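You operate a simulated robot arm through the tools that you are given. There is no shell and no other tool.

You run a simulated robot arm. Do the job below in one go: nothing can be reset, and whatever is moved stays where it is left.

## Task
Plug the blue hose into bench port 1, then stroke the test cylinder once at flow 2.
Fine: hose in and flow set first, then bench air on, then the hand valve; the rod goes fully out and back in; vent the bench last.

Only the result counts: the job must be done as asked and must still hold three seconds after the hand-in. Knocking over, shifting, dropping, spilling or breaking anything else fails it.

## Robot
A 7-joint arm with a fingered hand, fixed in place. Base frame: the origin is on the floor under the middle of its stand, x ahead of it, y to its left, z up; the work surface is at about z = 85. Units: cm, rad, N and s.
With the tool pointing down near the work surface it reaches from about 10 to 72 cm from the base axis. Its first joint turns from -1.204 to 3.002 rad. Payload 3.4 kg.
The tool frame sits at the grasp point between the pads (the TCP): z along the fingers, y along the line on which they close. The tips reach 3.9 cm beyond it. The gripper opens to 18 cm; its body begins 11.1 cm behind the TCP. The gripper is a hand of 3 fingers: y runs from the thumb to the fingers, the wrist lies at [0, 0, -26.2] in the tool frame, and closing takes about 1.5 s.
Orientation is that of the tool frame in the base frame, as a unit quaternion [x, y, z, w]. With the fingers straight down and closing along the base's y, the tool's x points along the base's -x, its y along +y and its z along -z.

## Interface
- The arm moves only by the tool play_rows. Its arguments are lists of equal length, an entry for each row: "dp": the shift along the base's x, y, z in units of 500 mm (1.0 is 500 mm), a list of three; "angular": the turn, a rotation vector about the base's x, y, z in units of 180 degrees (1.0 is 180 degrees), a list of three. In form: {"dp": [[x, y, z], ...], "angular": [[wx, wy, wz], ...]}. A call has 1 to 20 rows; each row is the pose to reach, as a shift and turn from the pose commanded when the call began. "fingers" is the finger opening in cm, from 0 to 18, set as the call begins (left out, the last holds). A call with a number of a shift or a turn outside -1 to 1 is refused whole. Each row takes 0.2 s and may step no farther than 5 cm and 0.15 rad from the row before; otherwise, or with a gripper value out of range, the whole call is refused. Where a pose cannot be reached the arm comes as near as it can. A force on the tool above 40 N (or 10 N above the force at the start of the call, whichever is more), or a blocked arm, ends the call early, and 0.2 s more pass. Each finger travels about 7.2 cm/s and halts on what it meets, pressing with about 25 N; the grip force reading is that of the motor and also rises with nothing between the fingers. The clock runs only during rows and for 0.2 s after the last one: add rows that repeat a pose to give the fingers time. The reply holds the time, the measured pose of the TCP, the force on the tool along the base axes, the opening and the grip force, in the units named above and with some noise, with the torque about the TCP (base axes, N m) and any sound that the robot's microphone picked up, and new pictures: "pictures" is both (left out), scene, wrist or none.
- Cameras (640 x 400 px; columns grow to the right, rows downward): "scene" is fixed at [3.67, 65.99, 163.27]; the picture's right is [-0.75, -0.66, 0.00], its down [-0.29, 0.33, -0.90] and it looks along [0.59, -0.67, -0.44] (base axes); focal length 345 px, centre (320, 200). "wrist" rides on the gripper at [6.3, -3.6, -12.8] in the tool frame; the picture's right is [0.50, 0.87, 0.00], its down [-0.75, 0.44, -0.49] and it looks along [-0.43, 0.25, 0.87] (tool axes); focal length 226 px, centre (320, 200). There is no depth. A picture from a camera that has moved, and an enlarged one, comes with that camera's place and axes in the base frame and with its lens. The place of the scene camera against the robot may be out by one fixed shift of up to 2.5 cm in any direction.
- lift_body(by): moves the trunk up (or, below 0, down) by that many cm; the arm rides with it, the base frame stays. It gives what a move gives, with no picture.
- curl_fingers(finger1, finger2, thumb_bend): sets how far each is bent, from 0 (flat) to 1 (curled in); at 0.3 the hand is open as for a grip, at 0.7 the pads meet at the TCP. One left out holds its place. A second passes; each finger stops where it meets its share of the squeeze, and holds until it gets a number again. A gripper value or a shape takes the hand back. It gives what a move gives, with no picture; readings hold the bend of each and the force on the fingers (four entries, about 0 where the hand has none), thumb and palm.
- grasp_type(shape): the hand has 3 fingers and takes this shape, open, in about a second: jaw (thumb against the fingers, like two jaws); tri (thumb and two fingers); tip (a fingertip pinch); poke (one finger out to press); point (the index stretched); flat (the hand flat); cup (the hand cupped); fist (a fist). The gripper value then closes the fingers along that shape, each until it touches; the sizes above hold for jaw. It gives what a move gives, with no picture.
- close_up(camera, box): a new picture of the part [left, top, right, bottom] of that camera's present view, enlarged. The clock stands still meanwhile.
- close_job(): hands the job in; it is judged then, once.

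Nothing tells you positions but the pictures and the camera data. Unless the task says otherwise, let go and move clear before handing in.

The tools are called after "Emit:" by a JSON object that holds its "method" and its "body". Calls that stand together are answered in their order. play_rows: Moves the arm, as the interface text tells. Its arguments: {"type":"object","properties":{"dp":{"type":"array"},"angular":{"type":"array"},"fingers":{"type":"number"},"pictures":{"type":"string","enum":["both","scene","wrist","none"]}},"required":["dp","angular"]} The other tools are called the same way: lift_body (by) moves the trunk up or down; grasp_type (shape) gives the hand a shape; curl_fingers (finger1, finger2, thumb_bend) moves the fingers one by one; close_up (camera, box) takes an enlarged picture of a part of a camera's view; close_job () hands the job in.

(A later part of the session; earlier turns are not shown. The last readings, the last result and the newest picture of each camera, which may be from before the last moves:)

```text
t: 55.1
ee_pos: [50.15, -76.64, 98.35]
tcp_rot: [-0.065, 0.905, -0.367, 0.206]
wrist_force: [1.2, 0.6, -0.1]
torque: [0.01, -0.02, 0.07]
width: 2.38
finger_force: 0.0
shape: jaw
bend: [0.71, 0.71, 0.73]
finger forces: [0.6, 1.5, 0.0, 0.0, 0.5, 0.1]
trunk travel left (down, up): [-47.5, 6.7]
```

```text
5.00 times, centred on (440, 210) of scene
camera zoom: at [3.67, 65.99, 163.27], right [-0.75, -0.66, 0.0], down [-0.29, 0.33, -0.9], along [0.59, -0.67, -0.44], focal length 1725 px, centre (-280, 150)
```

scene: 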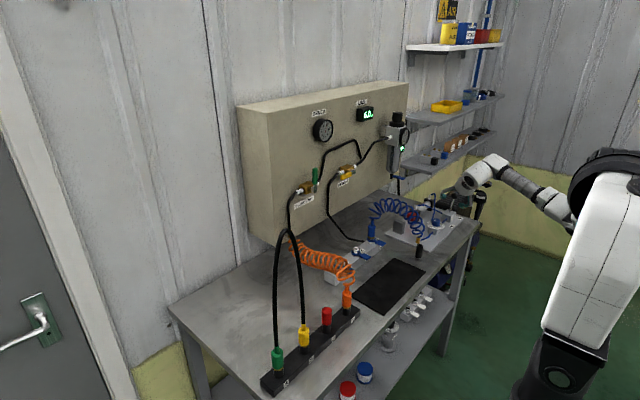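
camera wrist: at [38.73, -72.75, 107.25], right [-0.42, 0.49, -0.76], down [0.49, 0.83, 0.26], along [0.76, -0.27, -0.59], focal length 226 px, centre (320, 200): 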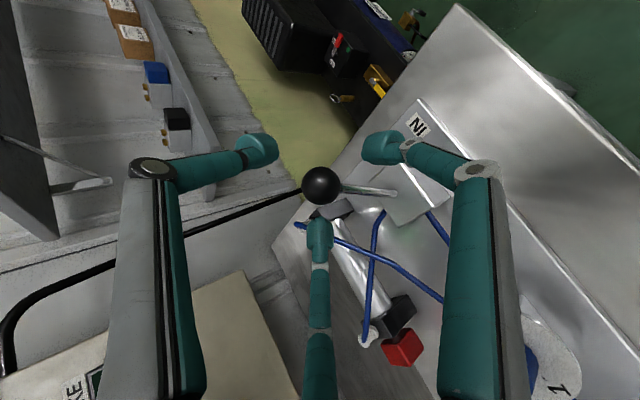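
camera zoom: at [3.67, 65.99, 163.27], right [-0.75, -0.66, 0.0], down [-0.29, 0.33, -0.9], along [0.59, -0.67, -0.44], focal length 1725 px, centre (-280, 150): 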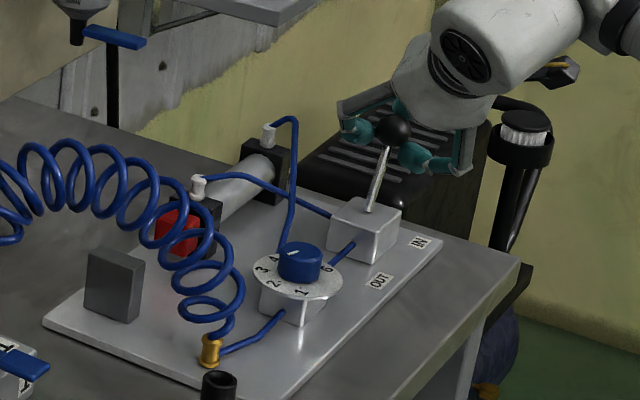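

The tips enclose the ball just past its equator. I'll squeeze a little more and swing the lever along its arc toward OUT.

Emit:
{"method": "play_rows", "body": {"dp": [[0, 0, 0], [0, 0, 0], [0, 0.015, 0.003], [0, 0.035, 0.008], [0, 0.055, 0.012], [0, 0.075, 0.013], [0, 0.095, 0.012], [0, 0.115, 0.008], [0, 0.13, 0.003], [0, 0.14, 0]], "angular": [[0, 0, 0], [0, 0, 0], [0, 0, 0], [0, 0, 0], [0, 0, 0], [0, 0, 0], [0, 0, 0], [0, 0, 0], [0, 0, 0], [0, 0, 0]], "fingers": 1.5}}

Emit:
{"method": "close_up", "body": {"camera": "scene", "box": [380, 170, 480, 250]}}

Emit:
{"method": "close_up", "body": {"camera": "wrist", "box": [240, 100, 400, 220]}}

```text
t: 57.5
ee_pos: [50.2, -68.36, 99.77]
tcp_rot: [-0.065, 0.9, -0.379, 0.206]
wrist_force: [0.0, 1.2, 0.2]
torque: [-0.13, -0.05, -0.07]
width: 1.02
finger_force: 25.2
shape: jaw
bend: [0.73, 0.73, 0.76]
finger forces: [0.0, 0.0, 0.1, 0.0, 0.0, 0.1]
trunk travel left (down, up): [-47.5, 6.7]
stopped in row 10: the force on the tool passed its limit at 40 N (the readings are from after the stop); the commanded pose is now the measured one
camera wrist: at [38.93, -64.29, 108.41], right [-0.42, 0.47, -0.77], down [0.49, 0.83, 0.24], along [0.76, -0.28, -0.58], focal length 226 px, centre (320, 200)
```

scene: 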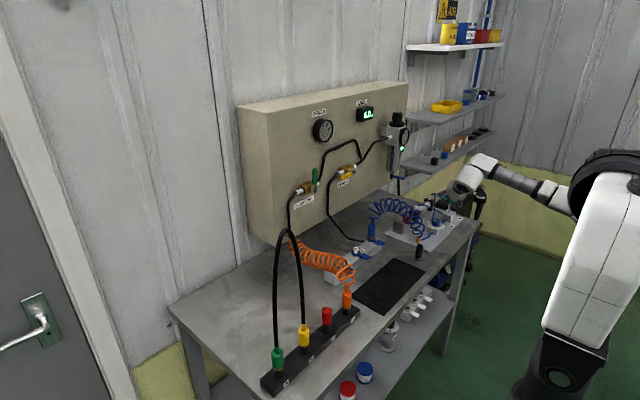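
wrist: 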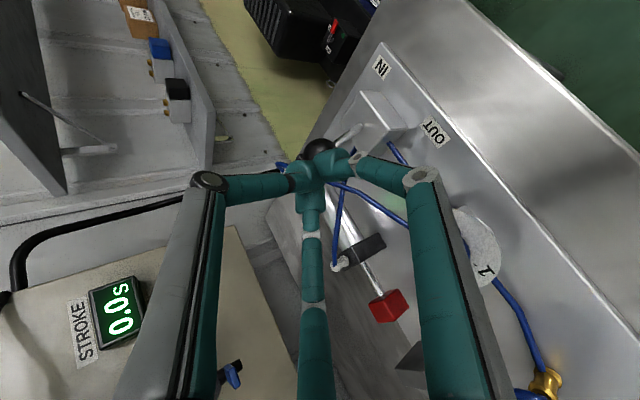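

```text
5.00 times, centred on (430, 210) of scene
camera zoom: at [3.67, 65.99, 163.27], right [-0.75, -0.66, 0.0], down [-0.29, 0.33, -0.9], along [0.59, -0.67, -0.44], focal length 1725 px, centre (-230, 150)
```

zoom: 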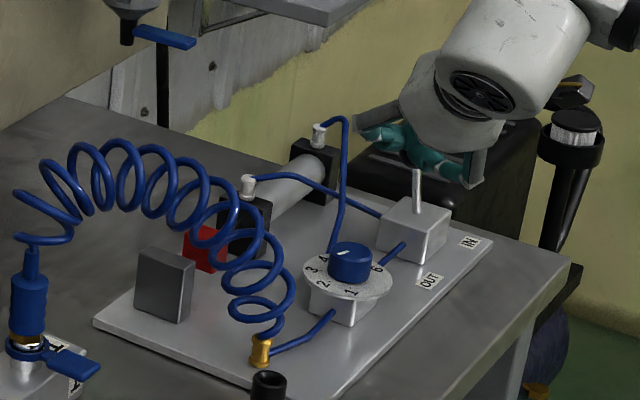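

```text
3.33 times, centred on (320, 160) of wrist
camera zoom: at [38.93, -64.29, 108.41], right [-0.42, 0.47, -0.77], down [0.49, 0.83, 0.24], along [0.76, -0.28, -0.58], focal length 754 px, centre (320, 333)
```

zoom: 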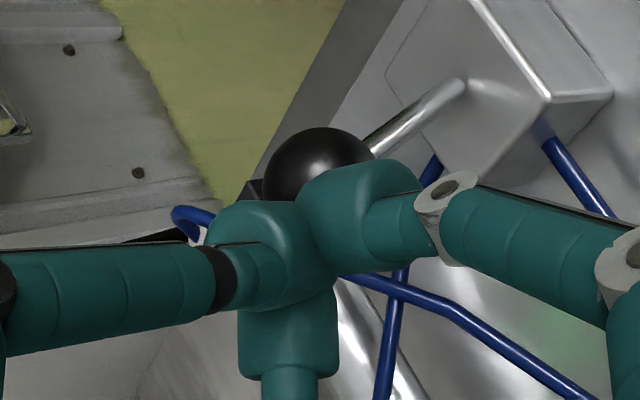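

The ball slipped out past the fingertips near the end, but the lever has moved and the rod appears to be starting out. I'll look closely at the lever, rod and display.

Emit:
{"method": "close_up", "body": {"camera": "scene", "box": [435, 180, 475, 230]}}

Emit:
{"method": "close_up", "body": {"camera": "scene", "box": [390, 190, 450, 250]}}

Emit:
{"method": "close_up", "body": {"camera": "wrist", "box": [300, 180, 440, 340]}}

```text
8.00 times, centred on (455, 205) of scene
camera zoom: at [3.67, 65.99, 163.27], right [-0.75, -0.66, 0.0], down [-0.29, 0.33, -0.9], along [0.59, -0.67, -0.44], focal length 2760 px, centre (-760, 160)
```

zoom: 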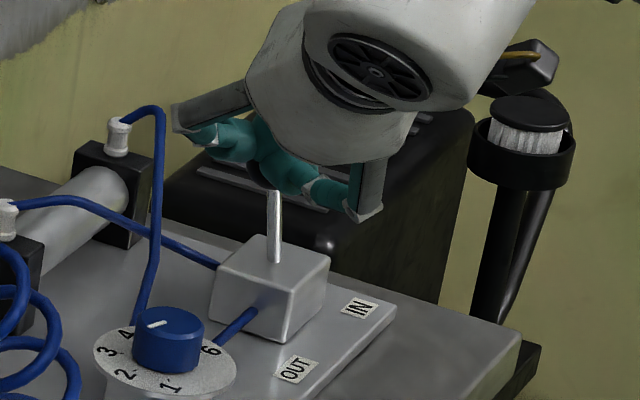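

```text
6.67 times, centred on (420, 220) of scene
camera zoom: at [3.67, 65.99, 163.27], right [-0.75, -0.66, 0.0], down [-0.29, 0.33, -0.9], along [0.59, -0.67, -0.44], focal length 2300 px, centre (-347, 67)
```

zoom: 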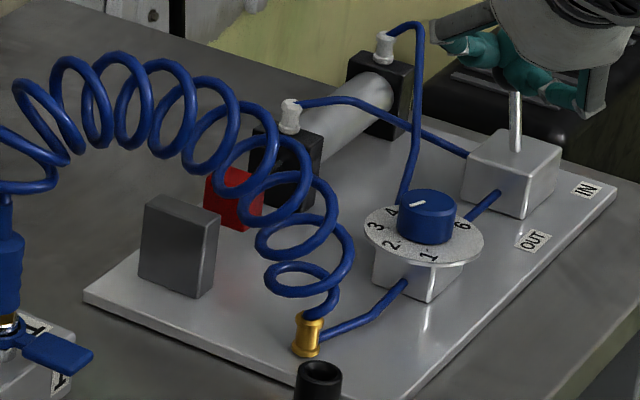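

```text
2.50 times, centred on (370, 260) of wrist
camera zoom: at [38.93, -64.29, 108.41], right [-0.42, 0.47, -0.77], down [0.49, 0.83, 0.24], along [0.76, -0.28, -0.58], focal length 565 px, centre (195, 50)
```

zoom: 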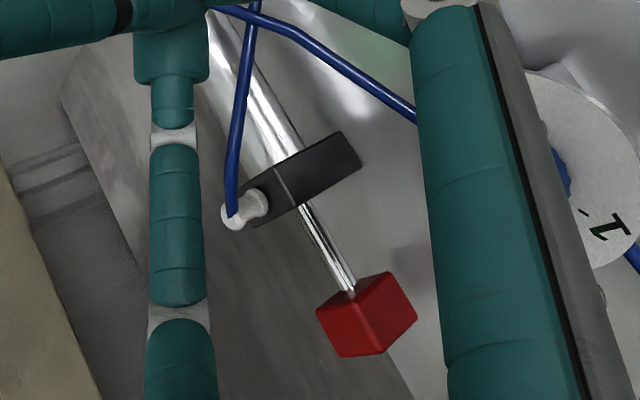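

The rod is clearly coming out (several cm already), so the valve is passing to OUT. I'll hold still and let it stroke.

Emit:
{"method": "play_rows", "body": {"dp": [[0, 0, 0], [0, 0, 0], [0, 0, 0], [0, 0, 0], [0, 0, 0], [0, 0, 0], [0, 0, 0], [0, 0, 0]], "angular": [[0, 0, 0], [0, 0, 0], [0, 0, 0], [0, 0, 0], [0, 0, 0], [0, 0, 0], [0, 0, 0], [0, 0, 0]], "pictures": "wrist"}}

Emit:
{"method": "close_up", "body": {"camera": "scene", "box": [390, 190, 450, 250]}}

Emit:
{"method": "close_up", "body": {"camera": "wrist", "box": [300, 180, 440, 340]}}

Emit:
{"method": "close_up", "body": {"camera": "scene", "box": [310, 110, 440, 190]}}

```text
t: 59.3
ee_pos: [50.12, -68.95, 99.66]
tcp_rot: [-0.063, 0.901, -0.378, 0.205]
wrist_force: [0.5, -0.4, 0.0]
torque: [0.02, -0.05, 0.04]
width: 1.04
finger_force: 25.3
shape: jaw
bend: [0.73, 0.73, 0.76]
finger forces: [0.0, 0.0, 0.0, 0.0, 0.0, 0.0]
trunk travel left (down, up): [-47.5, 6.7]
camera wrist: at [38.83, -64.85, 108.28], right [-0.42, 0.48, -0.77], down [0.5, 0.83, 0.24], along [0.76, -0.28, -0.58], focal length 226 px, centre (320, 200)
```

wrist: 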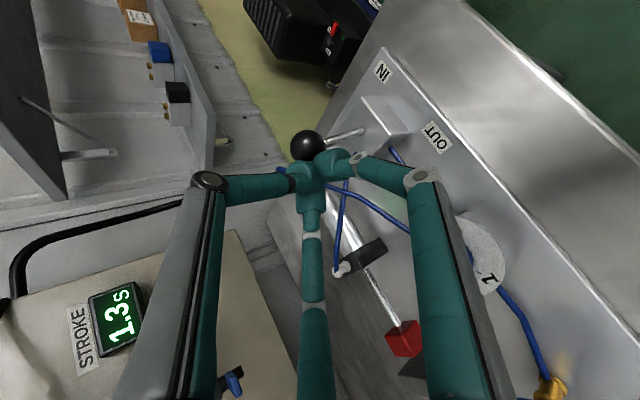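

```text
6.67 times, centred on (420, 220) of scene
camera zoom: at [3.67, 65.99, 163.27], right [-0.75, -0.66, 0.0], down [-0.29, 0.33, -0.9], along [0.59, -0.67, -0.44], focal length 2300 px, centre (-347, 67)
```

zoom: 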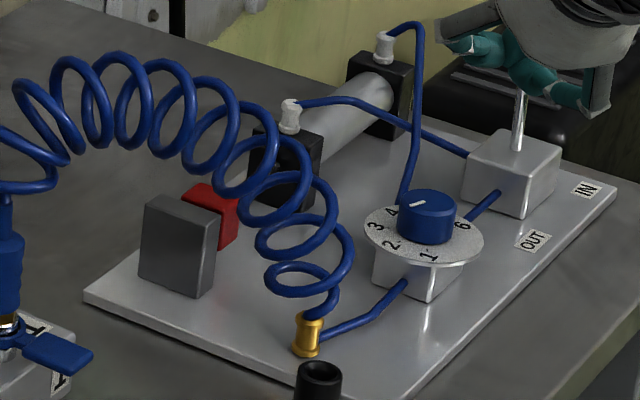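

```text
2.50 times, centred on (370, 260) of wrist
camera zoom: at [38.83, -64.85, 108.28], right [-0.42, 0.48, -0.77], down [0.5, 0.83, 0.24], along [0.76, -0.28, -0.58], focal length 565 px, centre (195, 50)
```

zoom: 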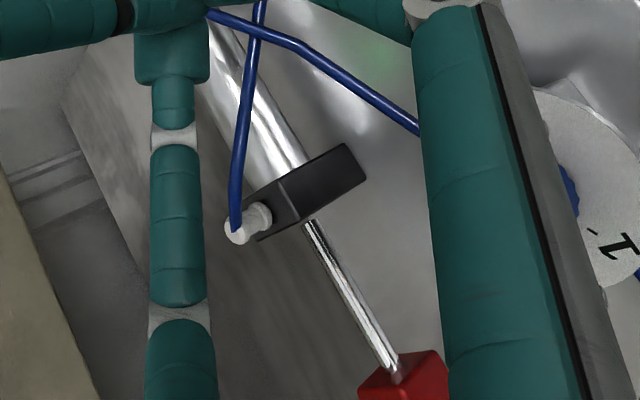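

```text
4.92 times, centred on (375, 150) of scene
camera zoom: at [3.67, 65.99, 163.27], right [-0.75, -0.66, 0.0], down [-0.29, 0.33, -0.9], along [0.59, -0.67, -0.44], focal length 1699 px, centre (49, 446)
```

zoom: 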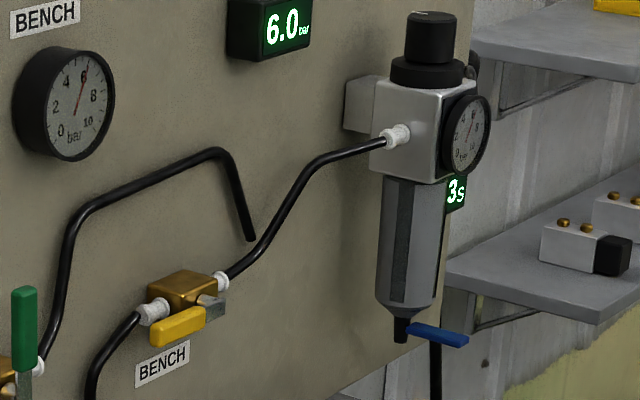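

The STROKE display reads 1.3 s and the red rod end has reached the grey stop block. I'll wait another second to confirm it has fully stopped.

Emit:
{"method": "play_rows", "body": {"dp": [[0, 0, 0], [0, 0, 0], [0, 0, 0], [0, 0, 0], [0, 0, 0]], "angular": [[0, 0, 0], [0, 0, 0], [0, 0, 0], [0, 0, 0], [0, 0, 0]], "pictures": "wrist"}}

Emit:
{"method": "close_up", "body": {"camera": "scene", "box": [395, 205, 435, 245]}}

Emit:
{"method": "close_up", "body": {"camera": "wrist", "box": [260, 100, 460, 220]}}

```text
t: 60.5
ee_pos: [50.13, -68.9, 99.51]
tcp_rot: [-0.063, 0.9, -0.379, 0.205]
wrist_force: [0.7, 0.1, 0.0]
torque: [-0.02, -0.01, 0.02]
width: 1.05
finger_force: 24.5
shape: jaw
bend: [0.73, 0.73, 0.76]
finger forces: [0.1, 0.0, 0.0, 0.0, 0.1, 0.0]
trunk travel left (down, up): [-47.5, 6.7]
camera wrist: at [38.82, -64.89, 108.3], right [-0.42, 0.48, -0.77], down [0.5, 0.83, 0.24], along [0.76, -0.28, -0.58], focal length 226 px, centre (320, 200)
```

wrist: 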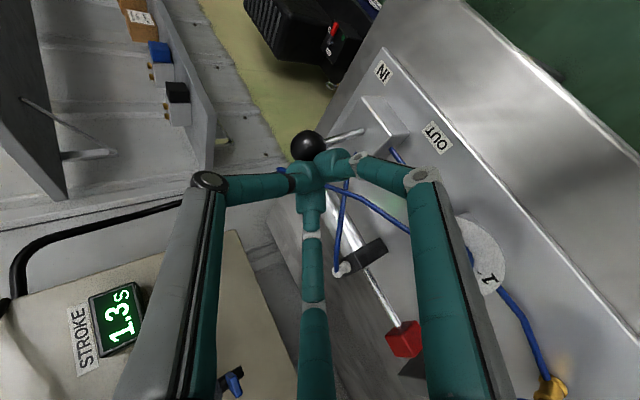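

```text
10.00 times, centred on (415, 225) of scene
camera zoom: at [3.67, 65.99, 163.27], right [-0.75, -0.66, 0.0], down [-0.29, 0.33, -0.9], along [0.59, -0.67, -0.44], focal length 3450 px, centre (-630, -50)
```

zoom: 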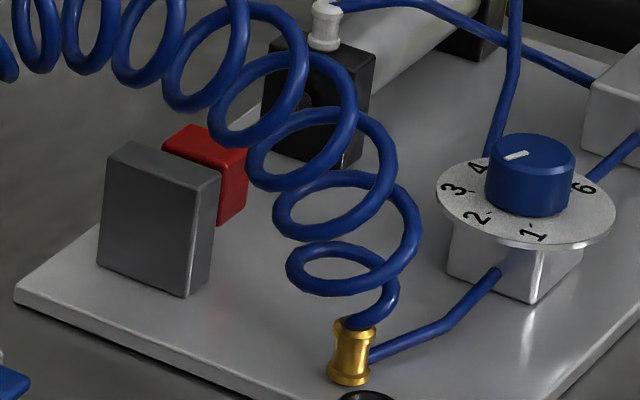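

```text
3.20 times, centred on (360, 160) of wrist
camera zoom: at [38.82, -64.89, 108.3], right [-0.42, 0.48, -0.77], down [0.5, 0.83, 0.24], along [0.76, -0.28, -0.58], focal length 723 px, centre (192, 328)
```

zoom: 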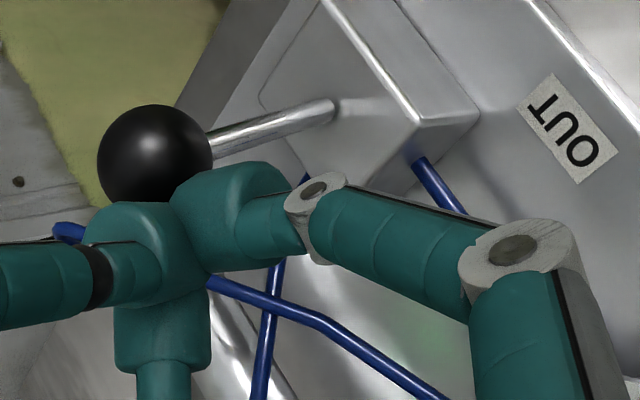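

The rod is fully out against its stop (STROKE 1.3 s). The closed fingertips now sit just on the +y side of the ball, so I'll push the lever back to IN along its arc.

Emit:
{"method": "play_rows", "body": {"dp": [[0, -0.012, 0.002], [0, -0.024, 0.003], [0, -0.036, 0.003], [0, -0.048, 0.002], [0, -0.06, 0], [0, -0.072, -0.003], [0, -0.084, -0.006], [0, -0.094, -0.009]], "angular": [[0, 0, 0], [0, 0, 0], [0, 0, 0], [0, 0, 0], [0, 0, 0], [0, 0, 0], [0, 0, 0], [0, 0, 0]], "pictures": "wrist"}}

Emit:
{"method": "close_up", "body": {"camera": "scene", "box": [435, 180, 475, 230]}}

Emit:
{"method": "close_up", "body": {"camera": "scene", "box": [390, 190, 450, 250]}}

```text
t: 62.3
ee_pos: [50.09, -73.69, 99.07]
tcp_rot: [-0.063, 0.9, -0.379, 0.205]
wrist_force: [-0.7, 0.4, 0.3]
torque: [0.0, -0.01, 0.0]
width: 1.05
finger_force: 25.1
shape: jaw
bend: [0.73, 0.73, 0.76]
finger forces: [0.0, 0.1, 0.1, 0.0, 0.0, 0.0]
trunk travel left (down, up): [-47.5, 6.7]
camera wrist: at [38.77, -69.59, 107.83], right [-0.42, 0.48, -0.77], down [0.5, 0.83, 0.24], along [0.76, -0.28, -0.58], focal length 226 px, centre (320, 200)
```

wrist: 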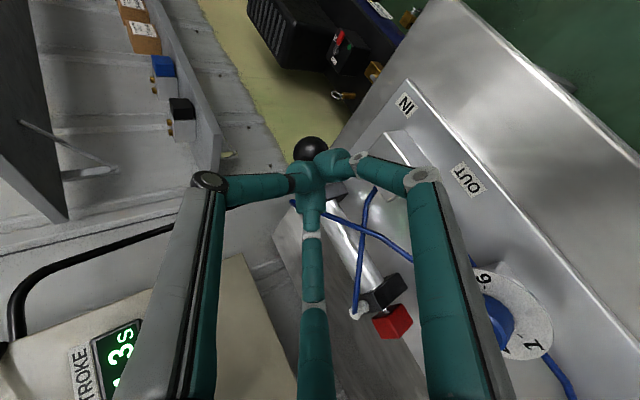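

```text
8.00 times, centred on (455, 205) of scene
camera zoom: at [3.67, 65.99, 163.27], right [-0.75, -0.66, 0.0], down [-0.29, 0.33, -0.9], along [0.59, -0.67, -0.44], focal length 2760 px, centre (-760, 160)
```

zoom: 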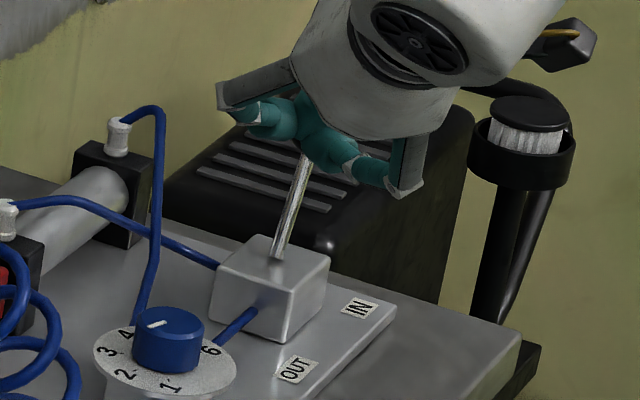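

```text
6.67 times, centred on (420, 220) of scene
camera zoom: at [3.67, 65.99, 163.27], right [-0.75, -0.66, 0.0], down [-0.29, 0.33, -0.9], along [0.59, -0.67, -0.44], focal length 2300 px, centre (-347, 67)
```

zoom: 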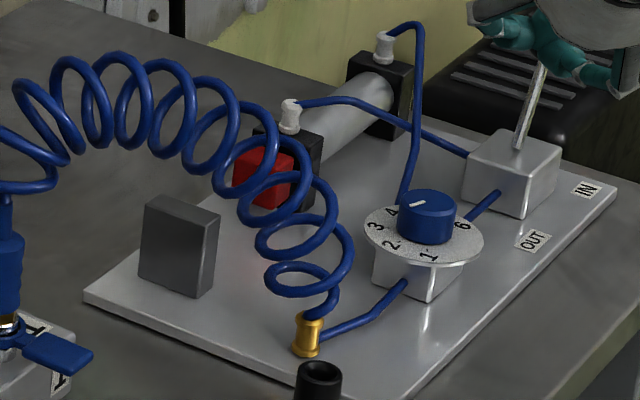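

The rod has come back in; the lever is past centre but not yet at its IN stop. I'll push it the last bit and give the rod time to seat.

Emit:
{"method": "play_rows", "body": {"dp": [[0, -0.01, -0.003], [0, -0.02, -0.007], [0, -0.028, -0.011], [0, -0.034, -0.014], [0, -0.034, -0.014], [0, -0.034, -0.014], [0, -0.034, -0.014]], "angular": [[0, 0, 0], [0, 0, 0], [0, 0, 0], [0, 0, 0], [0, 0, 0], [0, 0, 0], [0, 0, 0]], "pictures": "wrist"}}

Emit:
{"method": "close_up", "body": {"camera": "scene", "box": [435, 180, 475, 230]}}

Emit:
{"method": "close_up", "body": {"camera": "scene", "box": [390, 190, 450, 250]}}

```text
t: 63.9
ee_pos: [49.89, -74.62, 99.14]
tcp_rot: [-0.065, 0.899, -0.38, 0.209]
wrist_force: [-4.9, 34.1, 20.3]
torque: [0.23, -0.06, 0.19]
width: 1.34
finger_force: 25.5
shape: jaw
bend: [0.76, 0.73, 0.78]
finger forces: [80.4, 0.1, 0.0, 0.0, 0.1, 0.0]
trunk travel left (down, up): [-47.5, 6.7]
camera wrist: at [38.64, -70.53, 107.8], right [-0.41, 0.47, -0.78], down [0.49, 0.84, 0.24], along [0.77, -0.28, -0.58], focal length 226 px, centre (320, 200)
```

wrist: 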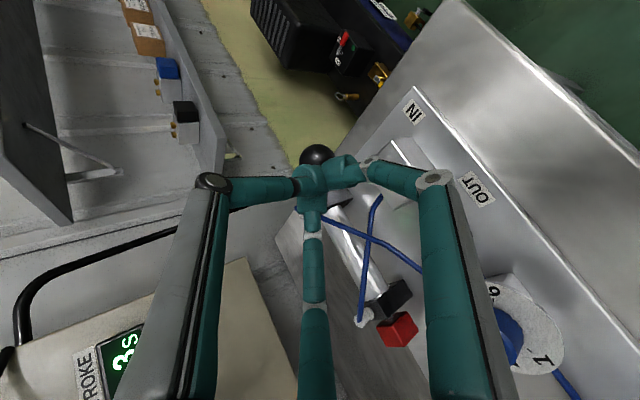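

```text
8.00 times, centred on (455, 205) of scene
camera zoom: at [3.67, 65.99, 163.27], right [-0.75, -0.66, 0.0], down [-0.29, 0.33, -0.9], along [0.59, -0.67, -0.44], focal length 2760 px, centre (-760, 160)
```

zoom: 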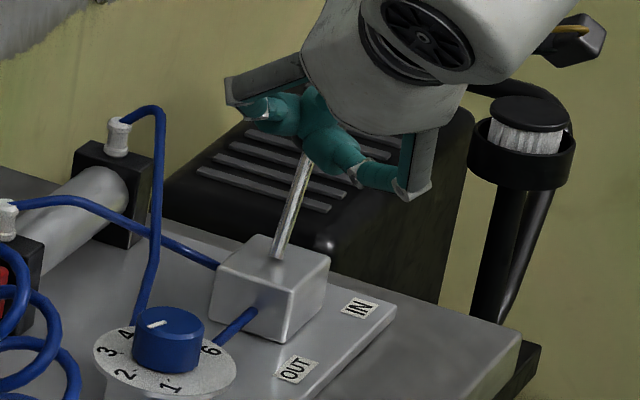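

```text
6.67 times, centred on (420, 220) of scene
camera zoom: at [3.67, 65.99, 163.27], right [-0.75, -0.66, 0.0], down [-0.29, 0.33, -0.9], along [0.59, -0.67, -0.44], focal length 2300 px, centre (-347, 67)
```

zoom: 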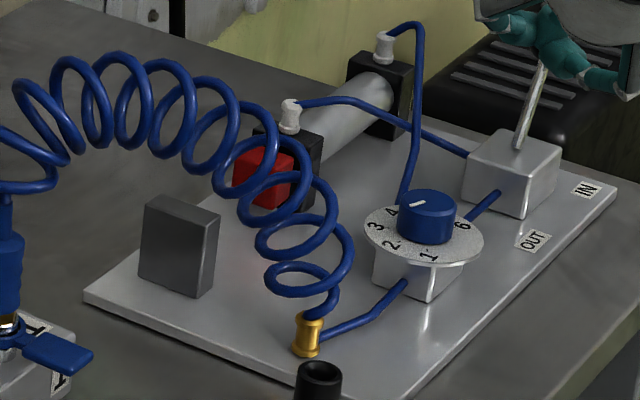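

The lever is back at its original IN angle against the stop (34 N), and the rod end is back at the cylinder. I'll ease off and back the hand away, then verify the rod and lever.

Emit:
{"method": "play_rows", "body": {"dp": [[0, 0.02, 0.008], [-0.01, 0.06, 0.03], [-0.04, 0.11, 0.07], [-0.07, 0.16, 0.13], [-0.1, 0.2, 0.19], [-0.1, 0.2, 0.19]], "angular": [[0, 0, 0], [0, 0, 0], [0, 0, 0], [0, 0, 0], [0, 0, 0], [0, 0, 0]]}}

Emit:
{"method": "close_up", "body": {"camera": "wrist", "box": [260, 100, 460, 340]}}

Emit:
{"method": "close_up", "body": {"camera": "scene", "box": [380, 170, 480, 250]}}

Emit:
{"method": "close_up", "body": {"camera": "scene", "box": [310, 110, 440, 190]}}

```text
t: 65.3
ee_pos: [45.06, -66.13, 107.65]
tcp_rot: [-0.061, 0.902, -0.376, 0.204]
wrist_force: [-1.3, 0.1, -0.4]
torque: [0.0, -0.05, 0.03]
width: 1.06
finger_force: 25.0
shape: jaw
bend: [0.74, 0.73, 0.77]
finger forces: [0.1, 0.0, 0.0, 0.0, 0.0, 0.0]
trunk travel left (down, up): [-47.5, 6.7]
camera wrist: at [33.81, -62.03, 116.32], right [-0.42, 0.48, -0.77], down [0.5, 0.83, 0.25], along [0.76, -0.28, -0.59], focal length 226 px, centre (320, 200)
```

scene: 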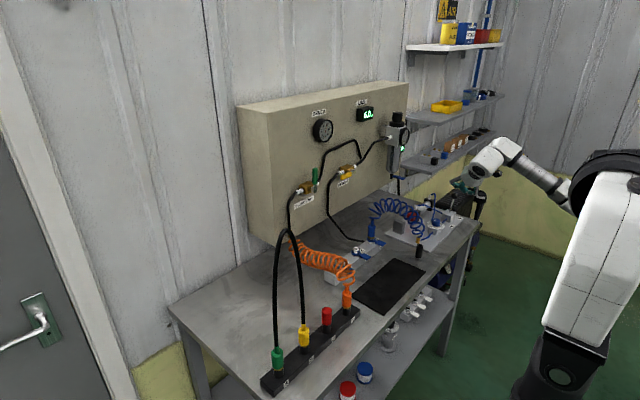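
wrist: 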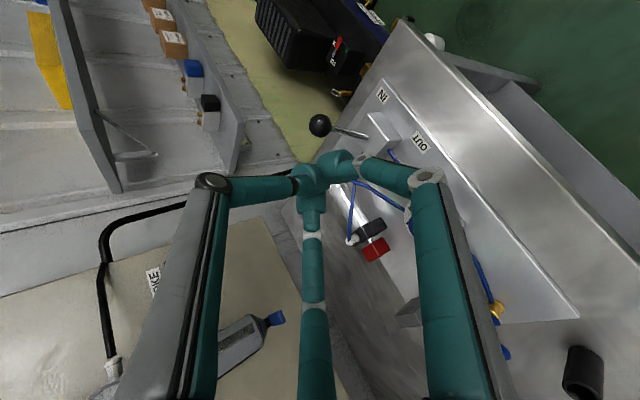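

```text
1.67 times, centred on (360, 220) of wrist
camera zoom: at [33.81, -62.03, 116.32], right [-0.42, 0.48, -0.77], down [0.5, 0.83, 0.25], along [0.76, -0.28, -0.59], focal length 377 px, centre (253, 167)
```

zoom: 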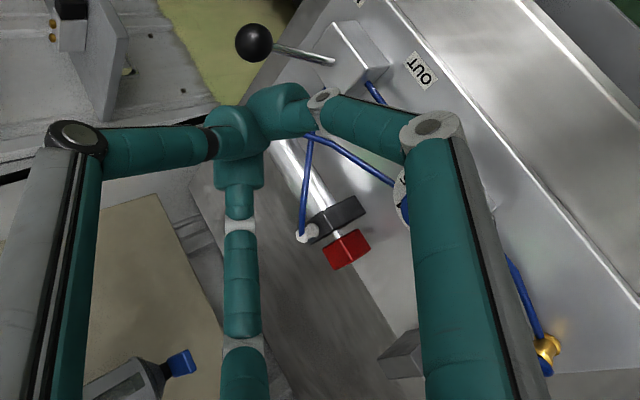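

```text
5.00 times, centred on (430, 210) of scene
camera zoom: at [3.67, 65.99, 163.27], right [-0.75, -0.66, 0.0], down [-0.29, 0.33, -0.9], along [0.59, -0.67, -0.44], focal length 1725 px, centre (-230, 150)
```

zoom: 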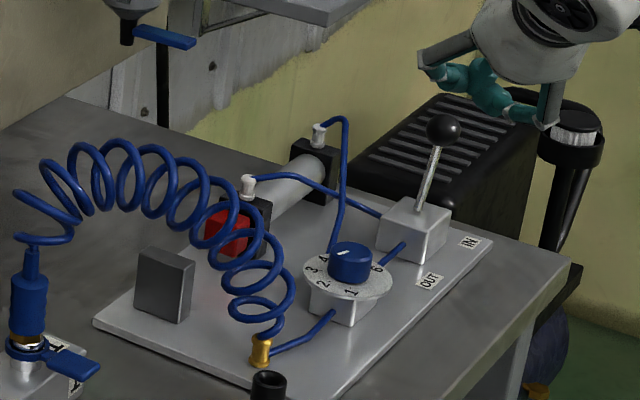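

```text
4.92 times, centred on (375, 150) of scene
camera zoom: at [3.67, 65.99, 163.27], right [-0.75, -0.66, 0.0], down [-0.29, 0.33, -0.9], along [0.59, -0.67, -0.44], focal length 1699 px, centre (49, 446)
```

zoom: 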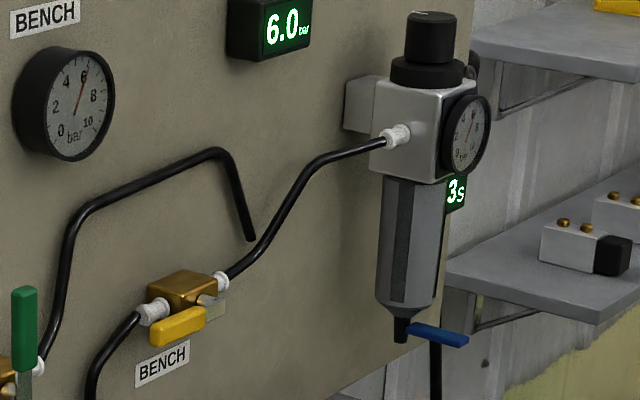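

The rod and lever are back exactly where they started, so the stroke is complete. Now I'll form the poke shape and go to the BENCH valve again, this time below its handle, to swing it back up and vent.

Emit:
{"method": "grasp_type", "body": {"shape": "poke"}}

Emit:
{"method": "play_rows", "body": {"dp": [[0, 0.05, 0.08], [0, 0.11, 0.15], [0.01, 0.19, 0.2], [0.02, 0.28, 0.23], [0.04, 0.37, 0.24], [0.07, 0.46, 0.24], [0.11, 0.546, 0.24], [0.16, 0.626, 0.24], [0.22, 0.696, 0.22], [0.28, 0.74, 0.19], [0.34, 0.752, 0.15], [0.366, 0.752, 0.123], [0.366, 0.752, 0.123]], "angular": [[0, 0, 0], [0.0217, -0.0217, 0.0086], [0.0435, -0.0435, 0.0171], [0.0652, -0.0652, 0.0257], [0.087, -0.0869, 0.0343], [0.1087, -0.1087, 0.0429], [0.1305, -0.1304, 0.0514], [0.1522, -0.1522, 0.06], [0.174, -0.1739, 0.0686], [0.1957, -0.1956, 0.0772], [0.2175, -0.2174, 0.0857], [0.2392, -0.2391, 0.0943], [0.2392, -0.2391, 0.0943]]}}

Emit:
{"method": "close_up", "body": {"camera": "scene", "box": [310, 120, 420, 220]}}

```text
t: 66.2
ee_pos: [45.03, -65.8, 107.63]
tcp_rot: [-0.063, 0.901, -0.377, 0.205]
wrist_force: [-0.2, 0.5, -0.9]
torque: [-0.01, -0.05, 0.03]
width: 0.0
finger_force: 0.1
shape: poke
bend: [1.0, 1.0, 0.67]
finger forces: [0.0, 0.0, 0.1, 0.0, 0.0, 0.0]
trunk travel left (down, up): [-47.5, 6.7]
```

```text
t: 69.0
ee_pos: [63.68, -27.82, 114.22]
tcp_rot: [0.028, 0.82, 0.006, 0.572]
wrist_force: [0.0, -0.4, -0.2]
torque: [0.01, 0.0, 0.03]
width: 0.0
finger_force: 0.0
shape: poke
bend: [1.0, 1.0, 0.67]
finger forces: [0.1, 0.0, 0.0, 0.0, 0.0, 0.0]
trunk travel left (down, up): [-47.5, 6.7]
camera wrist: at [49.2, -30.8, 112.63], right [-0.14, 0.89, -0.43], down [-0.18, 0.41, 0.9], along [0.97, 0.2, 0.11], focal length 226 px, centre (320, 200)
```

scene: 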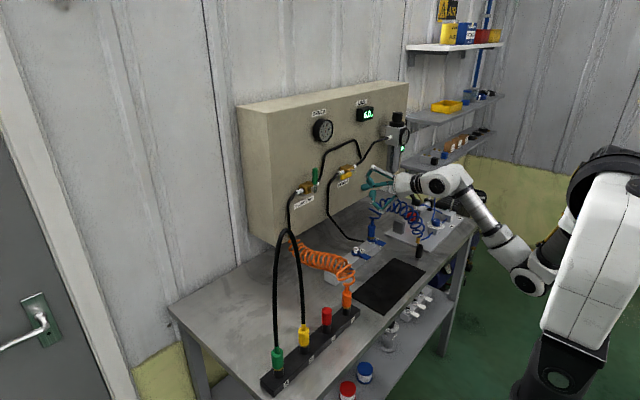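
wrist: 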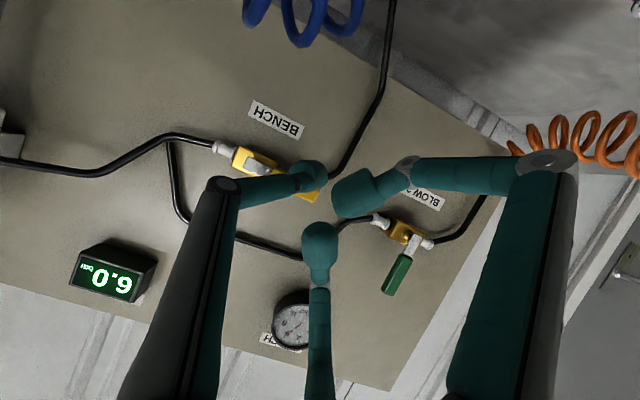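

```text
4.00 times, centred on (365, 170) of scene
camera zoom: at [3.67, 65.99, 163.27], right [-0.75, -0.66, 0.0], down [-0.29, 0.33, -0.9], along [0.59, -0.67, -0.44], focal length 1380 px, centre (140, 320)
```

zoom: 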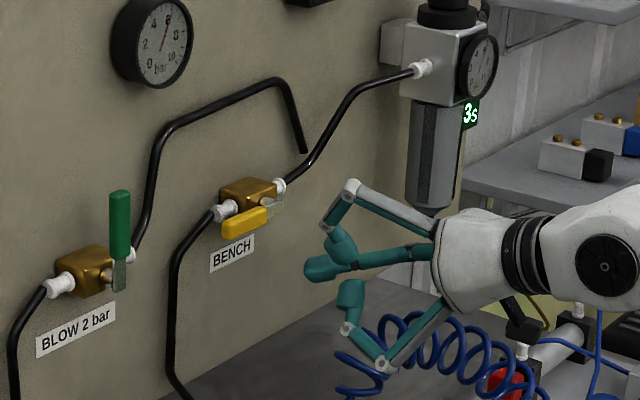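

The hand is in front of the valve with the thumb tip just below handle height, and the gauge still shows 6 bar. I'll advance under the handle.

Emit:
{"method": "play_rows", "body": {"dp": [[0.02, -0.004, -0.016], [0.08, -0.008, -0.018], [0.14, -0.008, -0.018], [0.168, -0.008, -0.018], [0.168, -0.008, -0.018]], "angular": [[0, 0, 0], [0, 0, 0], [0, 0, 0], [0, 0, 0], [0, 0, 0]]}}

Emit:
{"method": "close_up", "body": {"camera": "scene", "box": [310, 130, 390, 200]}}

Emit:
{"method": "close_up", "body": {"camera": "wrist", "box": [220, 100, 400, 220]}}

```text
t: 70.2
ee_pos: [71.81, -28.21, 113.27]
tcp_rot: [0.028, 0.82, 0.006, 0.572]
wrist_force: [-0.3, -0.1, -0.3]
torque: [-0.03, 0.0, -0.03]
width: 0.01
finger_force: 0.1
shape: poke
bend: [1.0, 1.0, 0.67]
finger forces: [0.0, 0.1, 0.0, 0.0, 0.0, 0.1]
trunk travel left (down, up): [-47.5, 6.7]
camera wrist: at [57.39, -31.21, 111.79], right [-0.14, 0.89, -0.43], down [-0.18, 0.41, 0.9], along [0.97, 0.2, 0.11], focal length 226 px, centre (320, 200)
```

scene: 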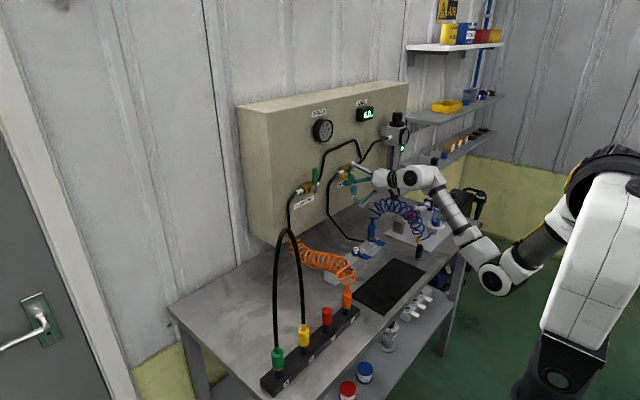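
wrist: 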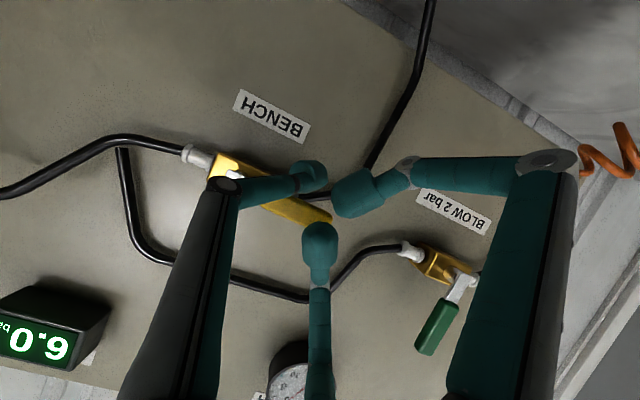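

```text
5.71 times, centred on (350, 165) of scene
camera zoom: at [3.67, 65.99, 163.27], right [-0.75, -0.66, 0.0], down [-0.29, 0.33, -0.9], along [0.59, -0.67, -0.44], focal length 1972 px, centre (149, 400)
```

zoom: 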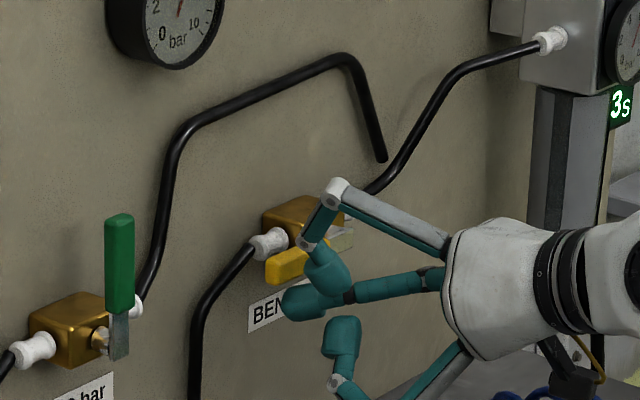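

```text
3.33 times, centred on (310, 160) of wrist
camera zoom: at [57.39, -31.21, 111.79], right [-0.14, 0.89, -0.43], down [-0.18, 0.41, 0.9], along [0.97, 0.2, 0.11], focal length 754 px, centre (353, 333)
```

zoom: 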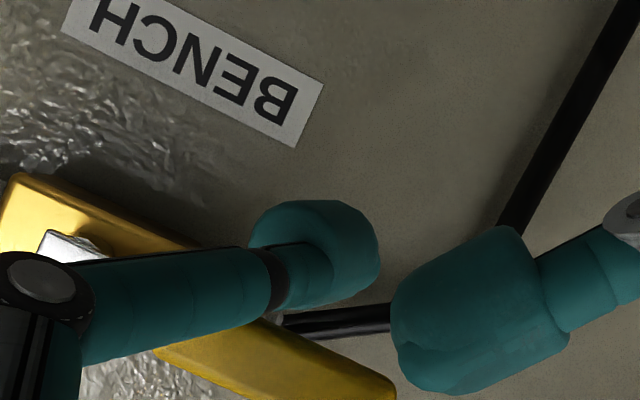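

The thumb tip is under the handle. I'll lift it along the arc through the first 30–40° and check that the handle follows.

Emit:
{"method": "play_rows", "body": {"dp": [[0, -0.002, 0.024], [0, 0.003, 0.038], [0, 0.006, 0.051], [0, 0.0066, 0.066], [0, 0.0066, 0.08]], "angular": [[0, 0, 0], [0, 0, 0], [0, 0, 0], [0, 0, 0], [0, 0, 0]], "pictures": "none"}}

Emit:
{"method": "close_up", "body": {"camera": "scene", "box": [310, 120, 390, 190]}}

```text
t: 71.4
ee_pos: [71.87, -27.78, 117.2]
tcp_rot: [0.029, 0.82, 0.005, 0.571]
wrist_force: [-1.0, -0.2, -0.2]
torque: [-0.02, 0.04, -0.01]
width: 0.0
finger_force: 0.1
shape: poke
bend: [1.0, 1.0, 0.66]
finger forces: [0.0, 0.0, 0.0, 0.0, 0.8, 0.0]
trunk travel left (down, up): [-47.5, 6.7]
```

```text
5.71 times, centred on (350, 155) of scene
camera zoom: at [3.67, 65.99, 163.27], right [-0.75, -0.66, 0.0], down [-0.29, 0.33, -0.9], along [0.59, -0.67, -0.44], focal length 1972 px, centre (149, 457)
```

zoom: 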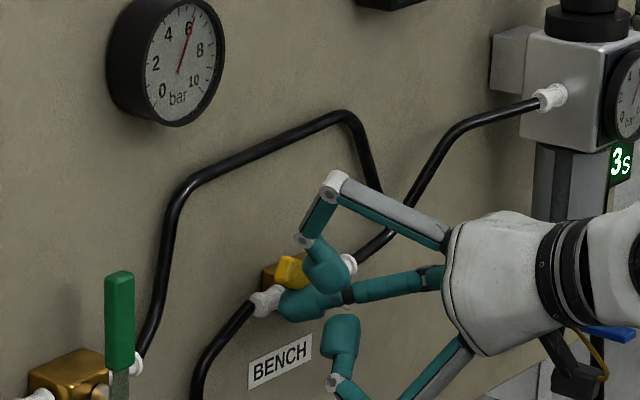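

The handle is coming up with the thumb. I'll continue along the arc to the upright (closed) position.

Emit:
{"method": "play_rows", "body": {"dp": [[0, -0.003, 0.0145], [0, -0.0066, 0.0276], [0, -0.012, 0.04], [0, -0.0206, 0.0526], [0, -0.03, 0.064], [0, -0.04, 0.0732], [0, -0.052, 0.081], [0, -0.0646, 0.088], [0, -0.0716, 0.091]], "angular": [[0, 0, 0], [0, 0, 0], [0, 0, 0], [0, 0, 0], [0, 0, 0], [0, 0, 0], [0, 0, 0], [0, 0, 0], [0, 0, 0]], "pictures": "none"}}

Emit:
{"method": "close_up", "body": {"camera": "scene", "box": [310, 110, 390, 190]}}

```text
t: 73.4
ee_pos: [71.83, -31.53, 121.8]
tcp_rot: [0.029, 0.82, 0.005, 0.571]
wrist_force: [-0.1, 0.1, -0.7]
torque: [0.01, -0.01, 0.0]
width: 0.0
finger_force: 0.1
shape: poke
bend: [1.0, 1.0, 0.66]
finger forces: [0.1, 0.0, 0.1, 0.1, 0.7, 0.0]
trunk travel left (down, up): [-47.5, 6.7]
```

```text
5.00 times, centred on (350, 150) of scene
camera zoom: at [3.67, 65.99, 163.27], right [-0.75, -0.66, 0.0], down [-0.29, 0.33, -0.9], along [0.59, -0.67, -0.44], focal length 1725 px, centre (170, 450)
```

zoom: 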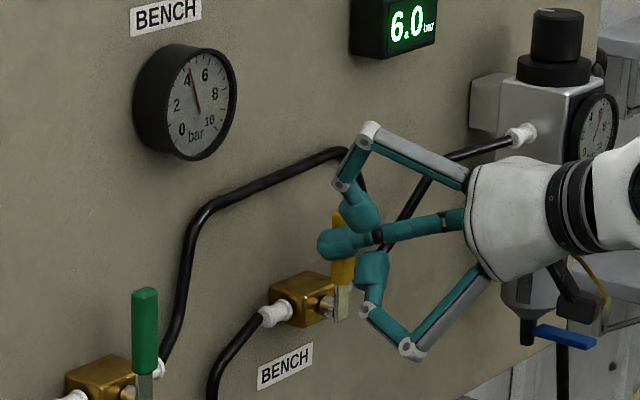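

The bench gauge is falling and the handle is almost upright. I'll push slightly further to the stop and let it vent.

Emit:
{"method": "play_rows", "body": {"dp": [[0, -0.008, 0.001], [0, -0.014, 0.002], [0, -0.018, 0.002], [0, -0.018, 0.002], [0, -0.018, 0.002]], "angular": [[0, 0, 0], [0, 0, 0], [0, 0, 0], [0, 0, 0], [0, 0, 0]], "pictures": "none"}}

Emit:
{"method": "close_up", "body": {"camera": "scene", "box": [310, 110, 390, 190]}}

```text
t: 74.6
ee_pos: [71.8, -32.07, 121.94]
tcp_rot: [0.027, 0.82, 0.006, 0.571]
wrist_force: [-5.9, 14.8, -4.2]
torque: [0.16, 0.15, 0.29]
width: 0.0
finger_force: 0.1
shape: poke
bend: [1.0, 1.0, 0.67]
finger forces: [0.0, 0.1, 0.0, 0.1, 14.9, 0.0]
trunk travel left (down, up): [-47.5, 6.7]
```

```text
5.00 times, centred on (350, 150) of scene
camera zoom: at [3.67, 65.99, 163.27], right [-0.75, -0.66, 0.0], down [-0.29, 0.33, -0.9], along [0.59, -0.67, -0.44], focal length 1725 px, centre (170, 450)
```

zoom: 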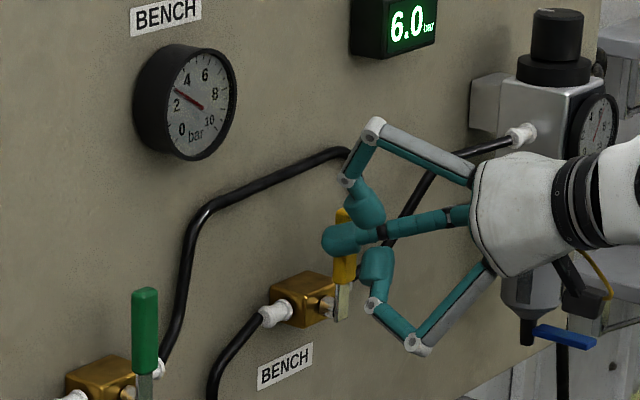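

The handle is firmly at its closed stop and the gauge is dropping through 3 bar. I'll move the thumb off the handle, back away from the panel, and wait for the gauge to reach zero.

Emit:
{"method": "play_rows", "body": {"dp": [[0, 0.02, 0], [0, 0.044, 0], [-0.06, 0.05, 0.01], [-0.14, 0.05, 0.02], [-0.22, 0.05, 0.04], [-0.3, 0.05, 0.06], [-0.36, 0.05, 0.08], [-0.36, 0.05, 0.08], [-0.36, 0.05, 0.08], [-0.36, 0.05, 0.08]], "angular": [[0, 0, 0], [0, 0, 0], [0, 0, 0], [0, 0, 0], [0, 0, 0], [0, 0, 0], [0, 0, 0], [0, 0, 0], [0, 0, 0], [0, 0, 0]]}}

Emit:
{"method": "close_up", "body": {"camera": "scene", "box": [310, 110, 390, 190]}}

Emit:
{"method": "close_up", "body": {"camera": "scene", "box": [335, 180, 475, 270]}}

```text
t: 76.8
ee_pos: [53.79, -29.86, 125.91]
tcp_rot: [0.029, 0.82, 0.005, 0.572]
wrist_force: [-0.9, 0.4, -0.2]
torque: [0.01, -0.01, 0.0]
width: 0.0
finger_force: 0.2
shape: poke
bend: [1.0, 1.0, 0.66]
finger forces: [0.0, 0.0, 0.0, 0.0, 0.0, 0.1]
trunk travel left (down, up): [-47.5, 6.7]
camera wrist: at [39.39, -32.78, 124.46], right [-0.14, 0.89, -0.43], down [-0.18, 0.41, 0.9], along [0.97, 0.2, 0.11], focal length 226 px, centre (320, 200)
```

scene: 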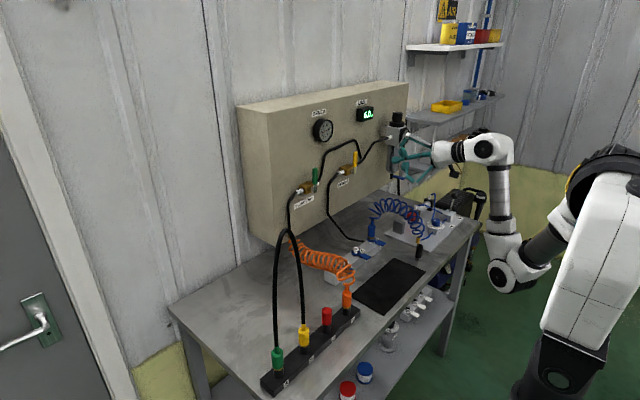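
wrist: 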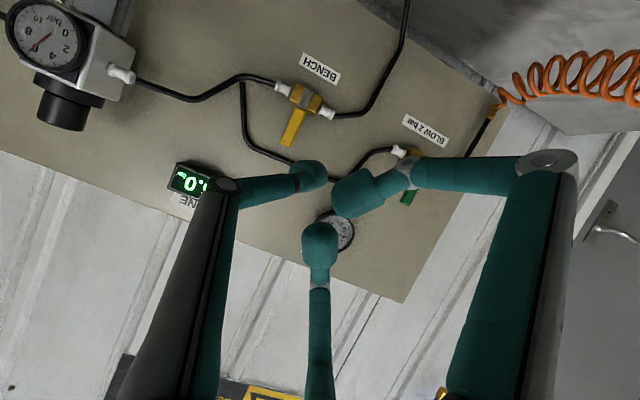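

```text
5.00 times, centred on (350, 150) of scene
camera zoom: at [3.67, 65.99, 163.27], right [-0.75, -0.66, 0.0], down [-0.29, 0.33, -0.9], along [0.59, -0.67, -0.44], focal length 1725 px, centre (170, 450)
```

zoom: 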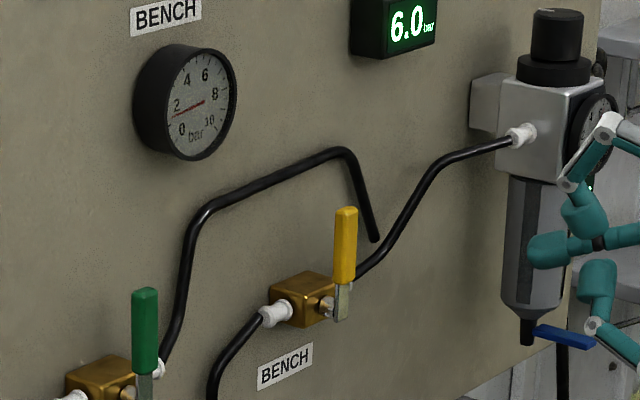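

```text
4.44 times, centred on (405, 225) of scene
camera zoom: at [3.67, 65.99, 163.27], right [-0.75, -0.66, 0.0], down [-0.29, 0.33, -0.9], along [0.59, -0.67, -0.44], focal length 1534 px, centre (-58, 89)
```

zoom: 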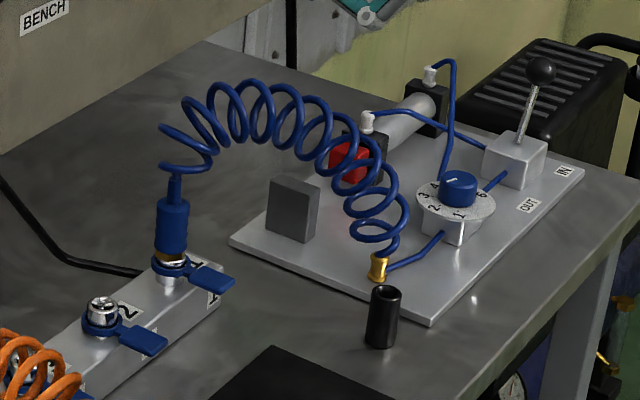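

The handle is upright, everything else looks undisturbed, and the gauge is down to about 1.5 bar. I'll wait for it to reach zero.

Emit:
{"method": "play_rows", "body": {"dp": [[-0.02, 0, 0.02], [-0.04, 0, 0.04], [-0.06, 0, 0.06], [-0.06, 0, 0.06], [-0.06, 0, 0.06], [-0.06, 0, 0.06], [-0.06, 0, 0.06], [-0.06, 0, 0.06], [-0.06, 0, 0.06], [-0.06, 0, 0.06], [-0.06, 0, 0.06], [-0.06, 0, 0.06], [-0.06, 0, 0.06], [-0.06, 0, 0.06], [-0.06, 0, 0.06], [-0.06, 0, 0.06], [-0.06, 0, 0.06], [-0.06, 0, 0.06], [-0.06, 0, 0.06], [-0.06, 0, 0.06]], "angular": [[0, 0, 0], [0, 0, 0], [0, 0, 0], [0, 0, 0], [0, 0, 0], [0, 0, 0], [0, 0, 0], [0, 0, 0], [0, 0, 0], [0, 0, 0], [0, 0, 0], [0, 0, 0], [0, 0, 0], [0, 0, 0], [0, 0, 0], [0, 0, 0], [0, 0, 0], [0, 0, 0], [0, 0, 0], [0, 0, 0]]}}

Emit:
{"method": "close_up", "body": {"camera": "scene", "box": [300, 105, 360, 185]}}

Emit:
{"method": "close_up", "body": {"camera": "scene", "box": [355, 205, 395, 255]}}

Emit:
{"method": "close_up", "body": {"camera": "scene", "box": [400, 185, 470, 245]}}

```text
t: 81.0
ee_pos: [50.69, -29.95, 129.03]
tcp_rot: [0.028, 0.819, 0.005, 0.572]
wrist_force: [-0.1, -0.6, -0.3]
torque: [0.01, -0.01, 0.01]
width: 0.0
finger_force: 0.0
shape: poke
bend: [1.0, 1.0, 0.66]
finger forces: [0.0, 0.0, 0.0, 0.1, 0.0, 0.0]
trunk travel left (down, up): [-47.5, 6.7]
camera wrist: at [36.43, -32.95, 127.48], right [-0.14, 0.89, -0.43], down [-0.18, 0.41, 0.9], along [0.97, 0.2, 0.11], focal length 226 px, centre (320, 200)
```

scene: 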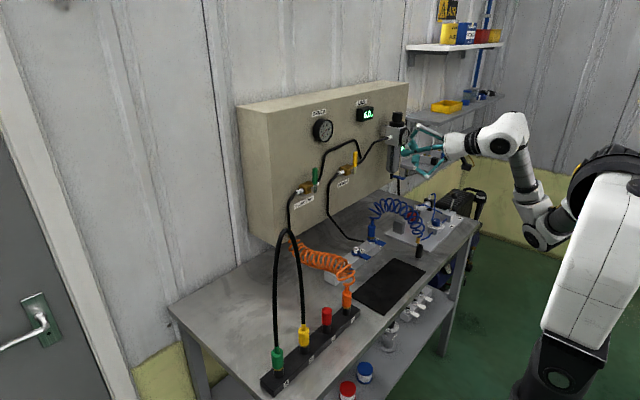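
wrist: 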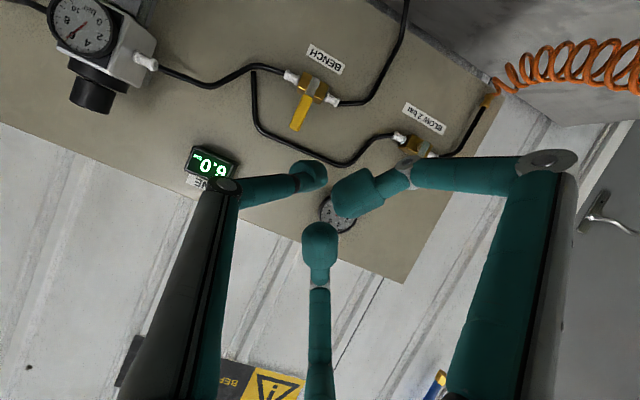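

```text
5.00 times, centred on (330, 145) of scene
camera zoom: at [3.67, 65.99, 163.27], right [-0.75, -0.66, 0.0], down [-0.29, 0.33, -0.9], along [0.59, -0.67, -0.44], focal length 1725 px, centre (270, 475)
```

zoom: 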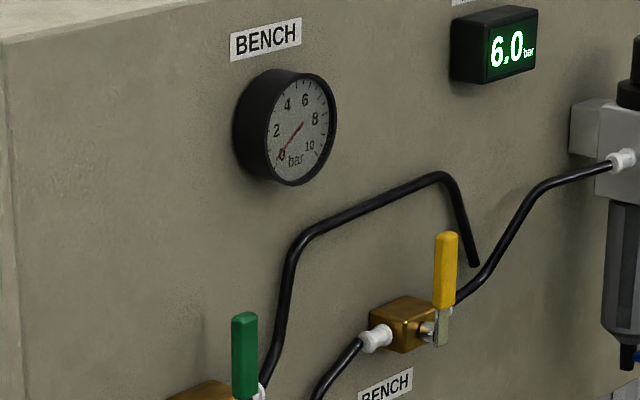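

```text
8.00 times, centred on (375, 230) of scene
camera zoom: at [3.67, 65.99, 163.27], right [-0.75, -0.66, 0.0], down [-0.29, 0.33, -0.9], along [0.59, -0.67, -0.44], focal length 2760 px, centre (-120, -40)
```

zoom: 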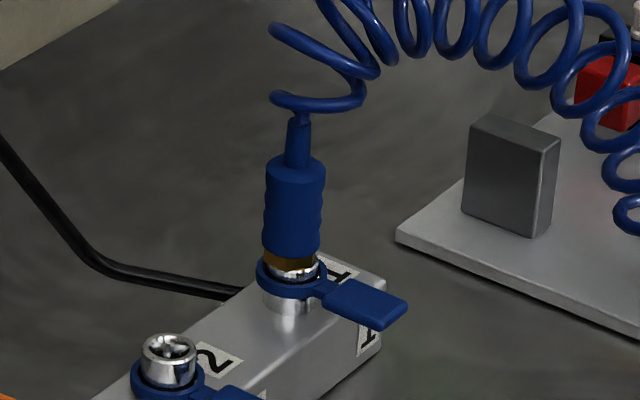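

```text
6.67 times, centred on (435, 215) of scene
camera zoom: at [3.67, 65.99, 163.27], right [-0.75, -0.66, 0.0], down [-0.29, 0.33, -0.9], along [0.59, -0.67, -0.44], focal length 2300 px, centre (-447, 100)
```

zoom: 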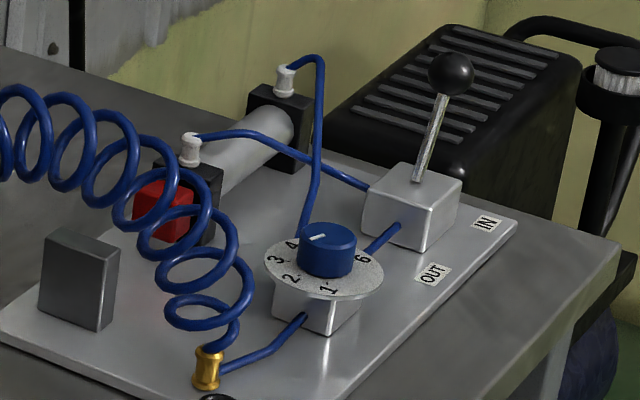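

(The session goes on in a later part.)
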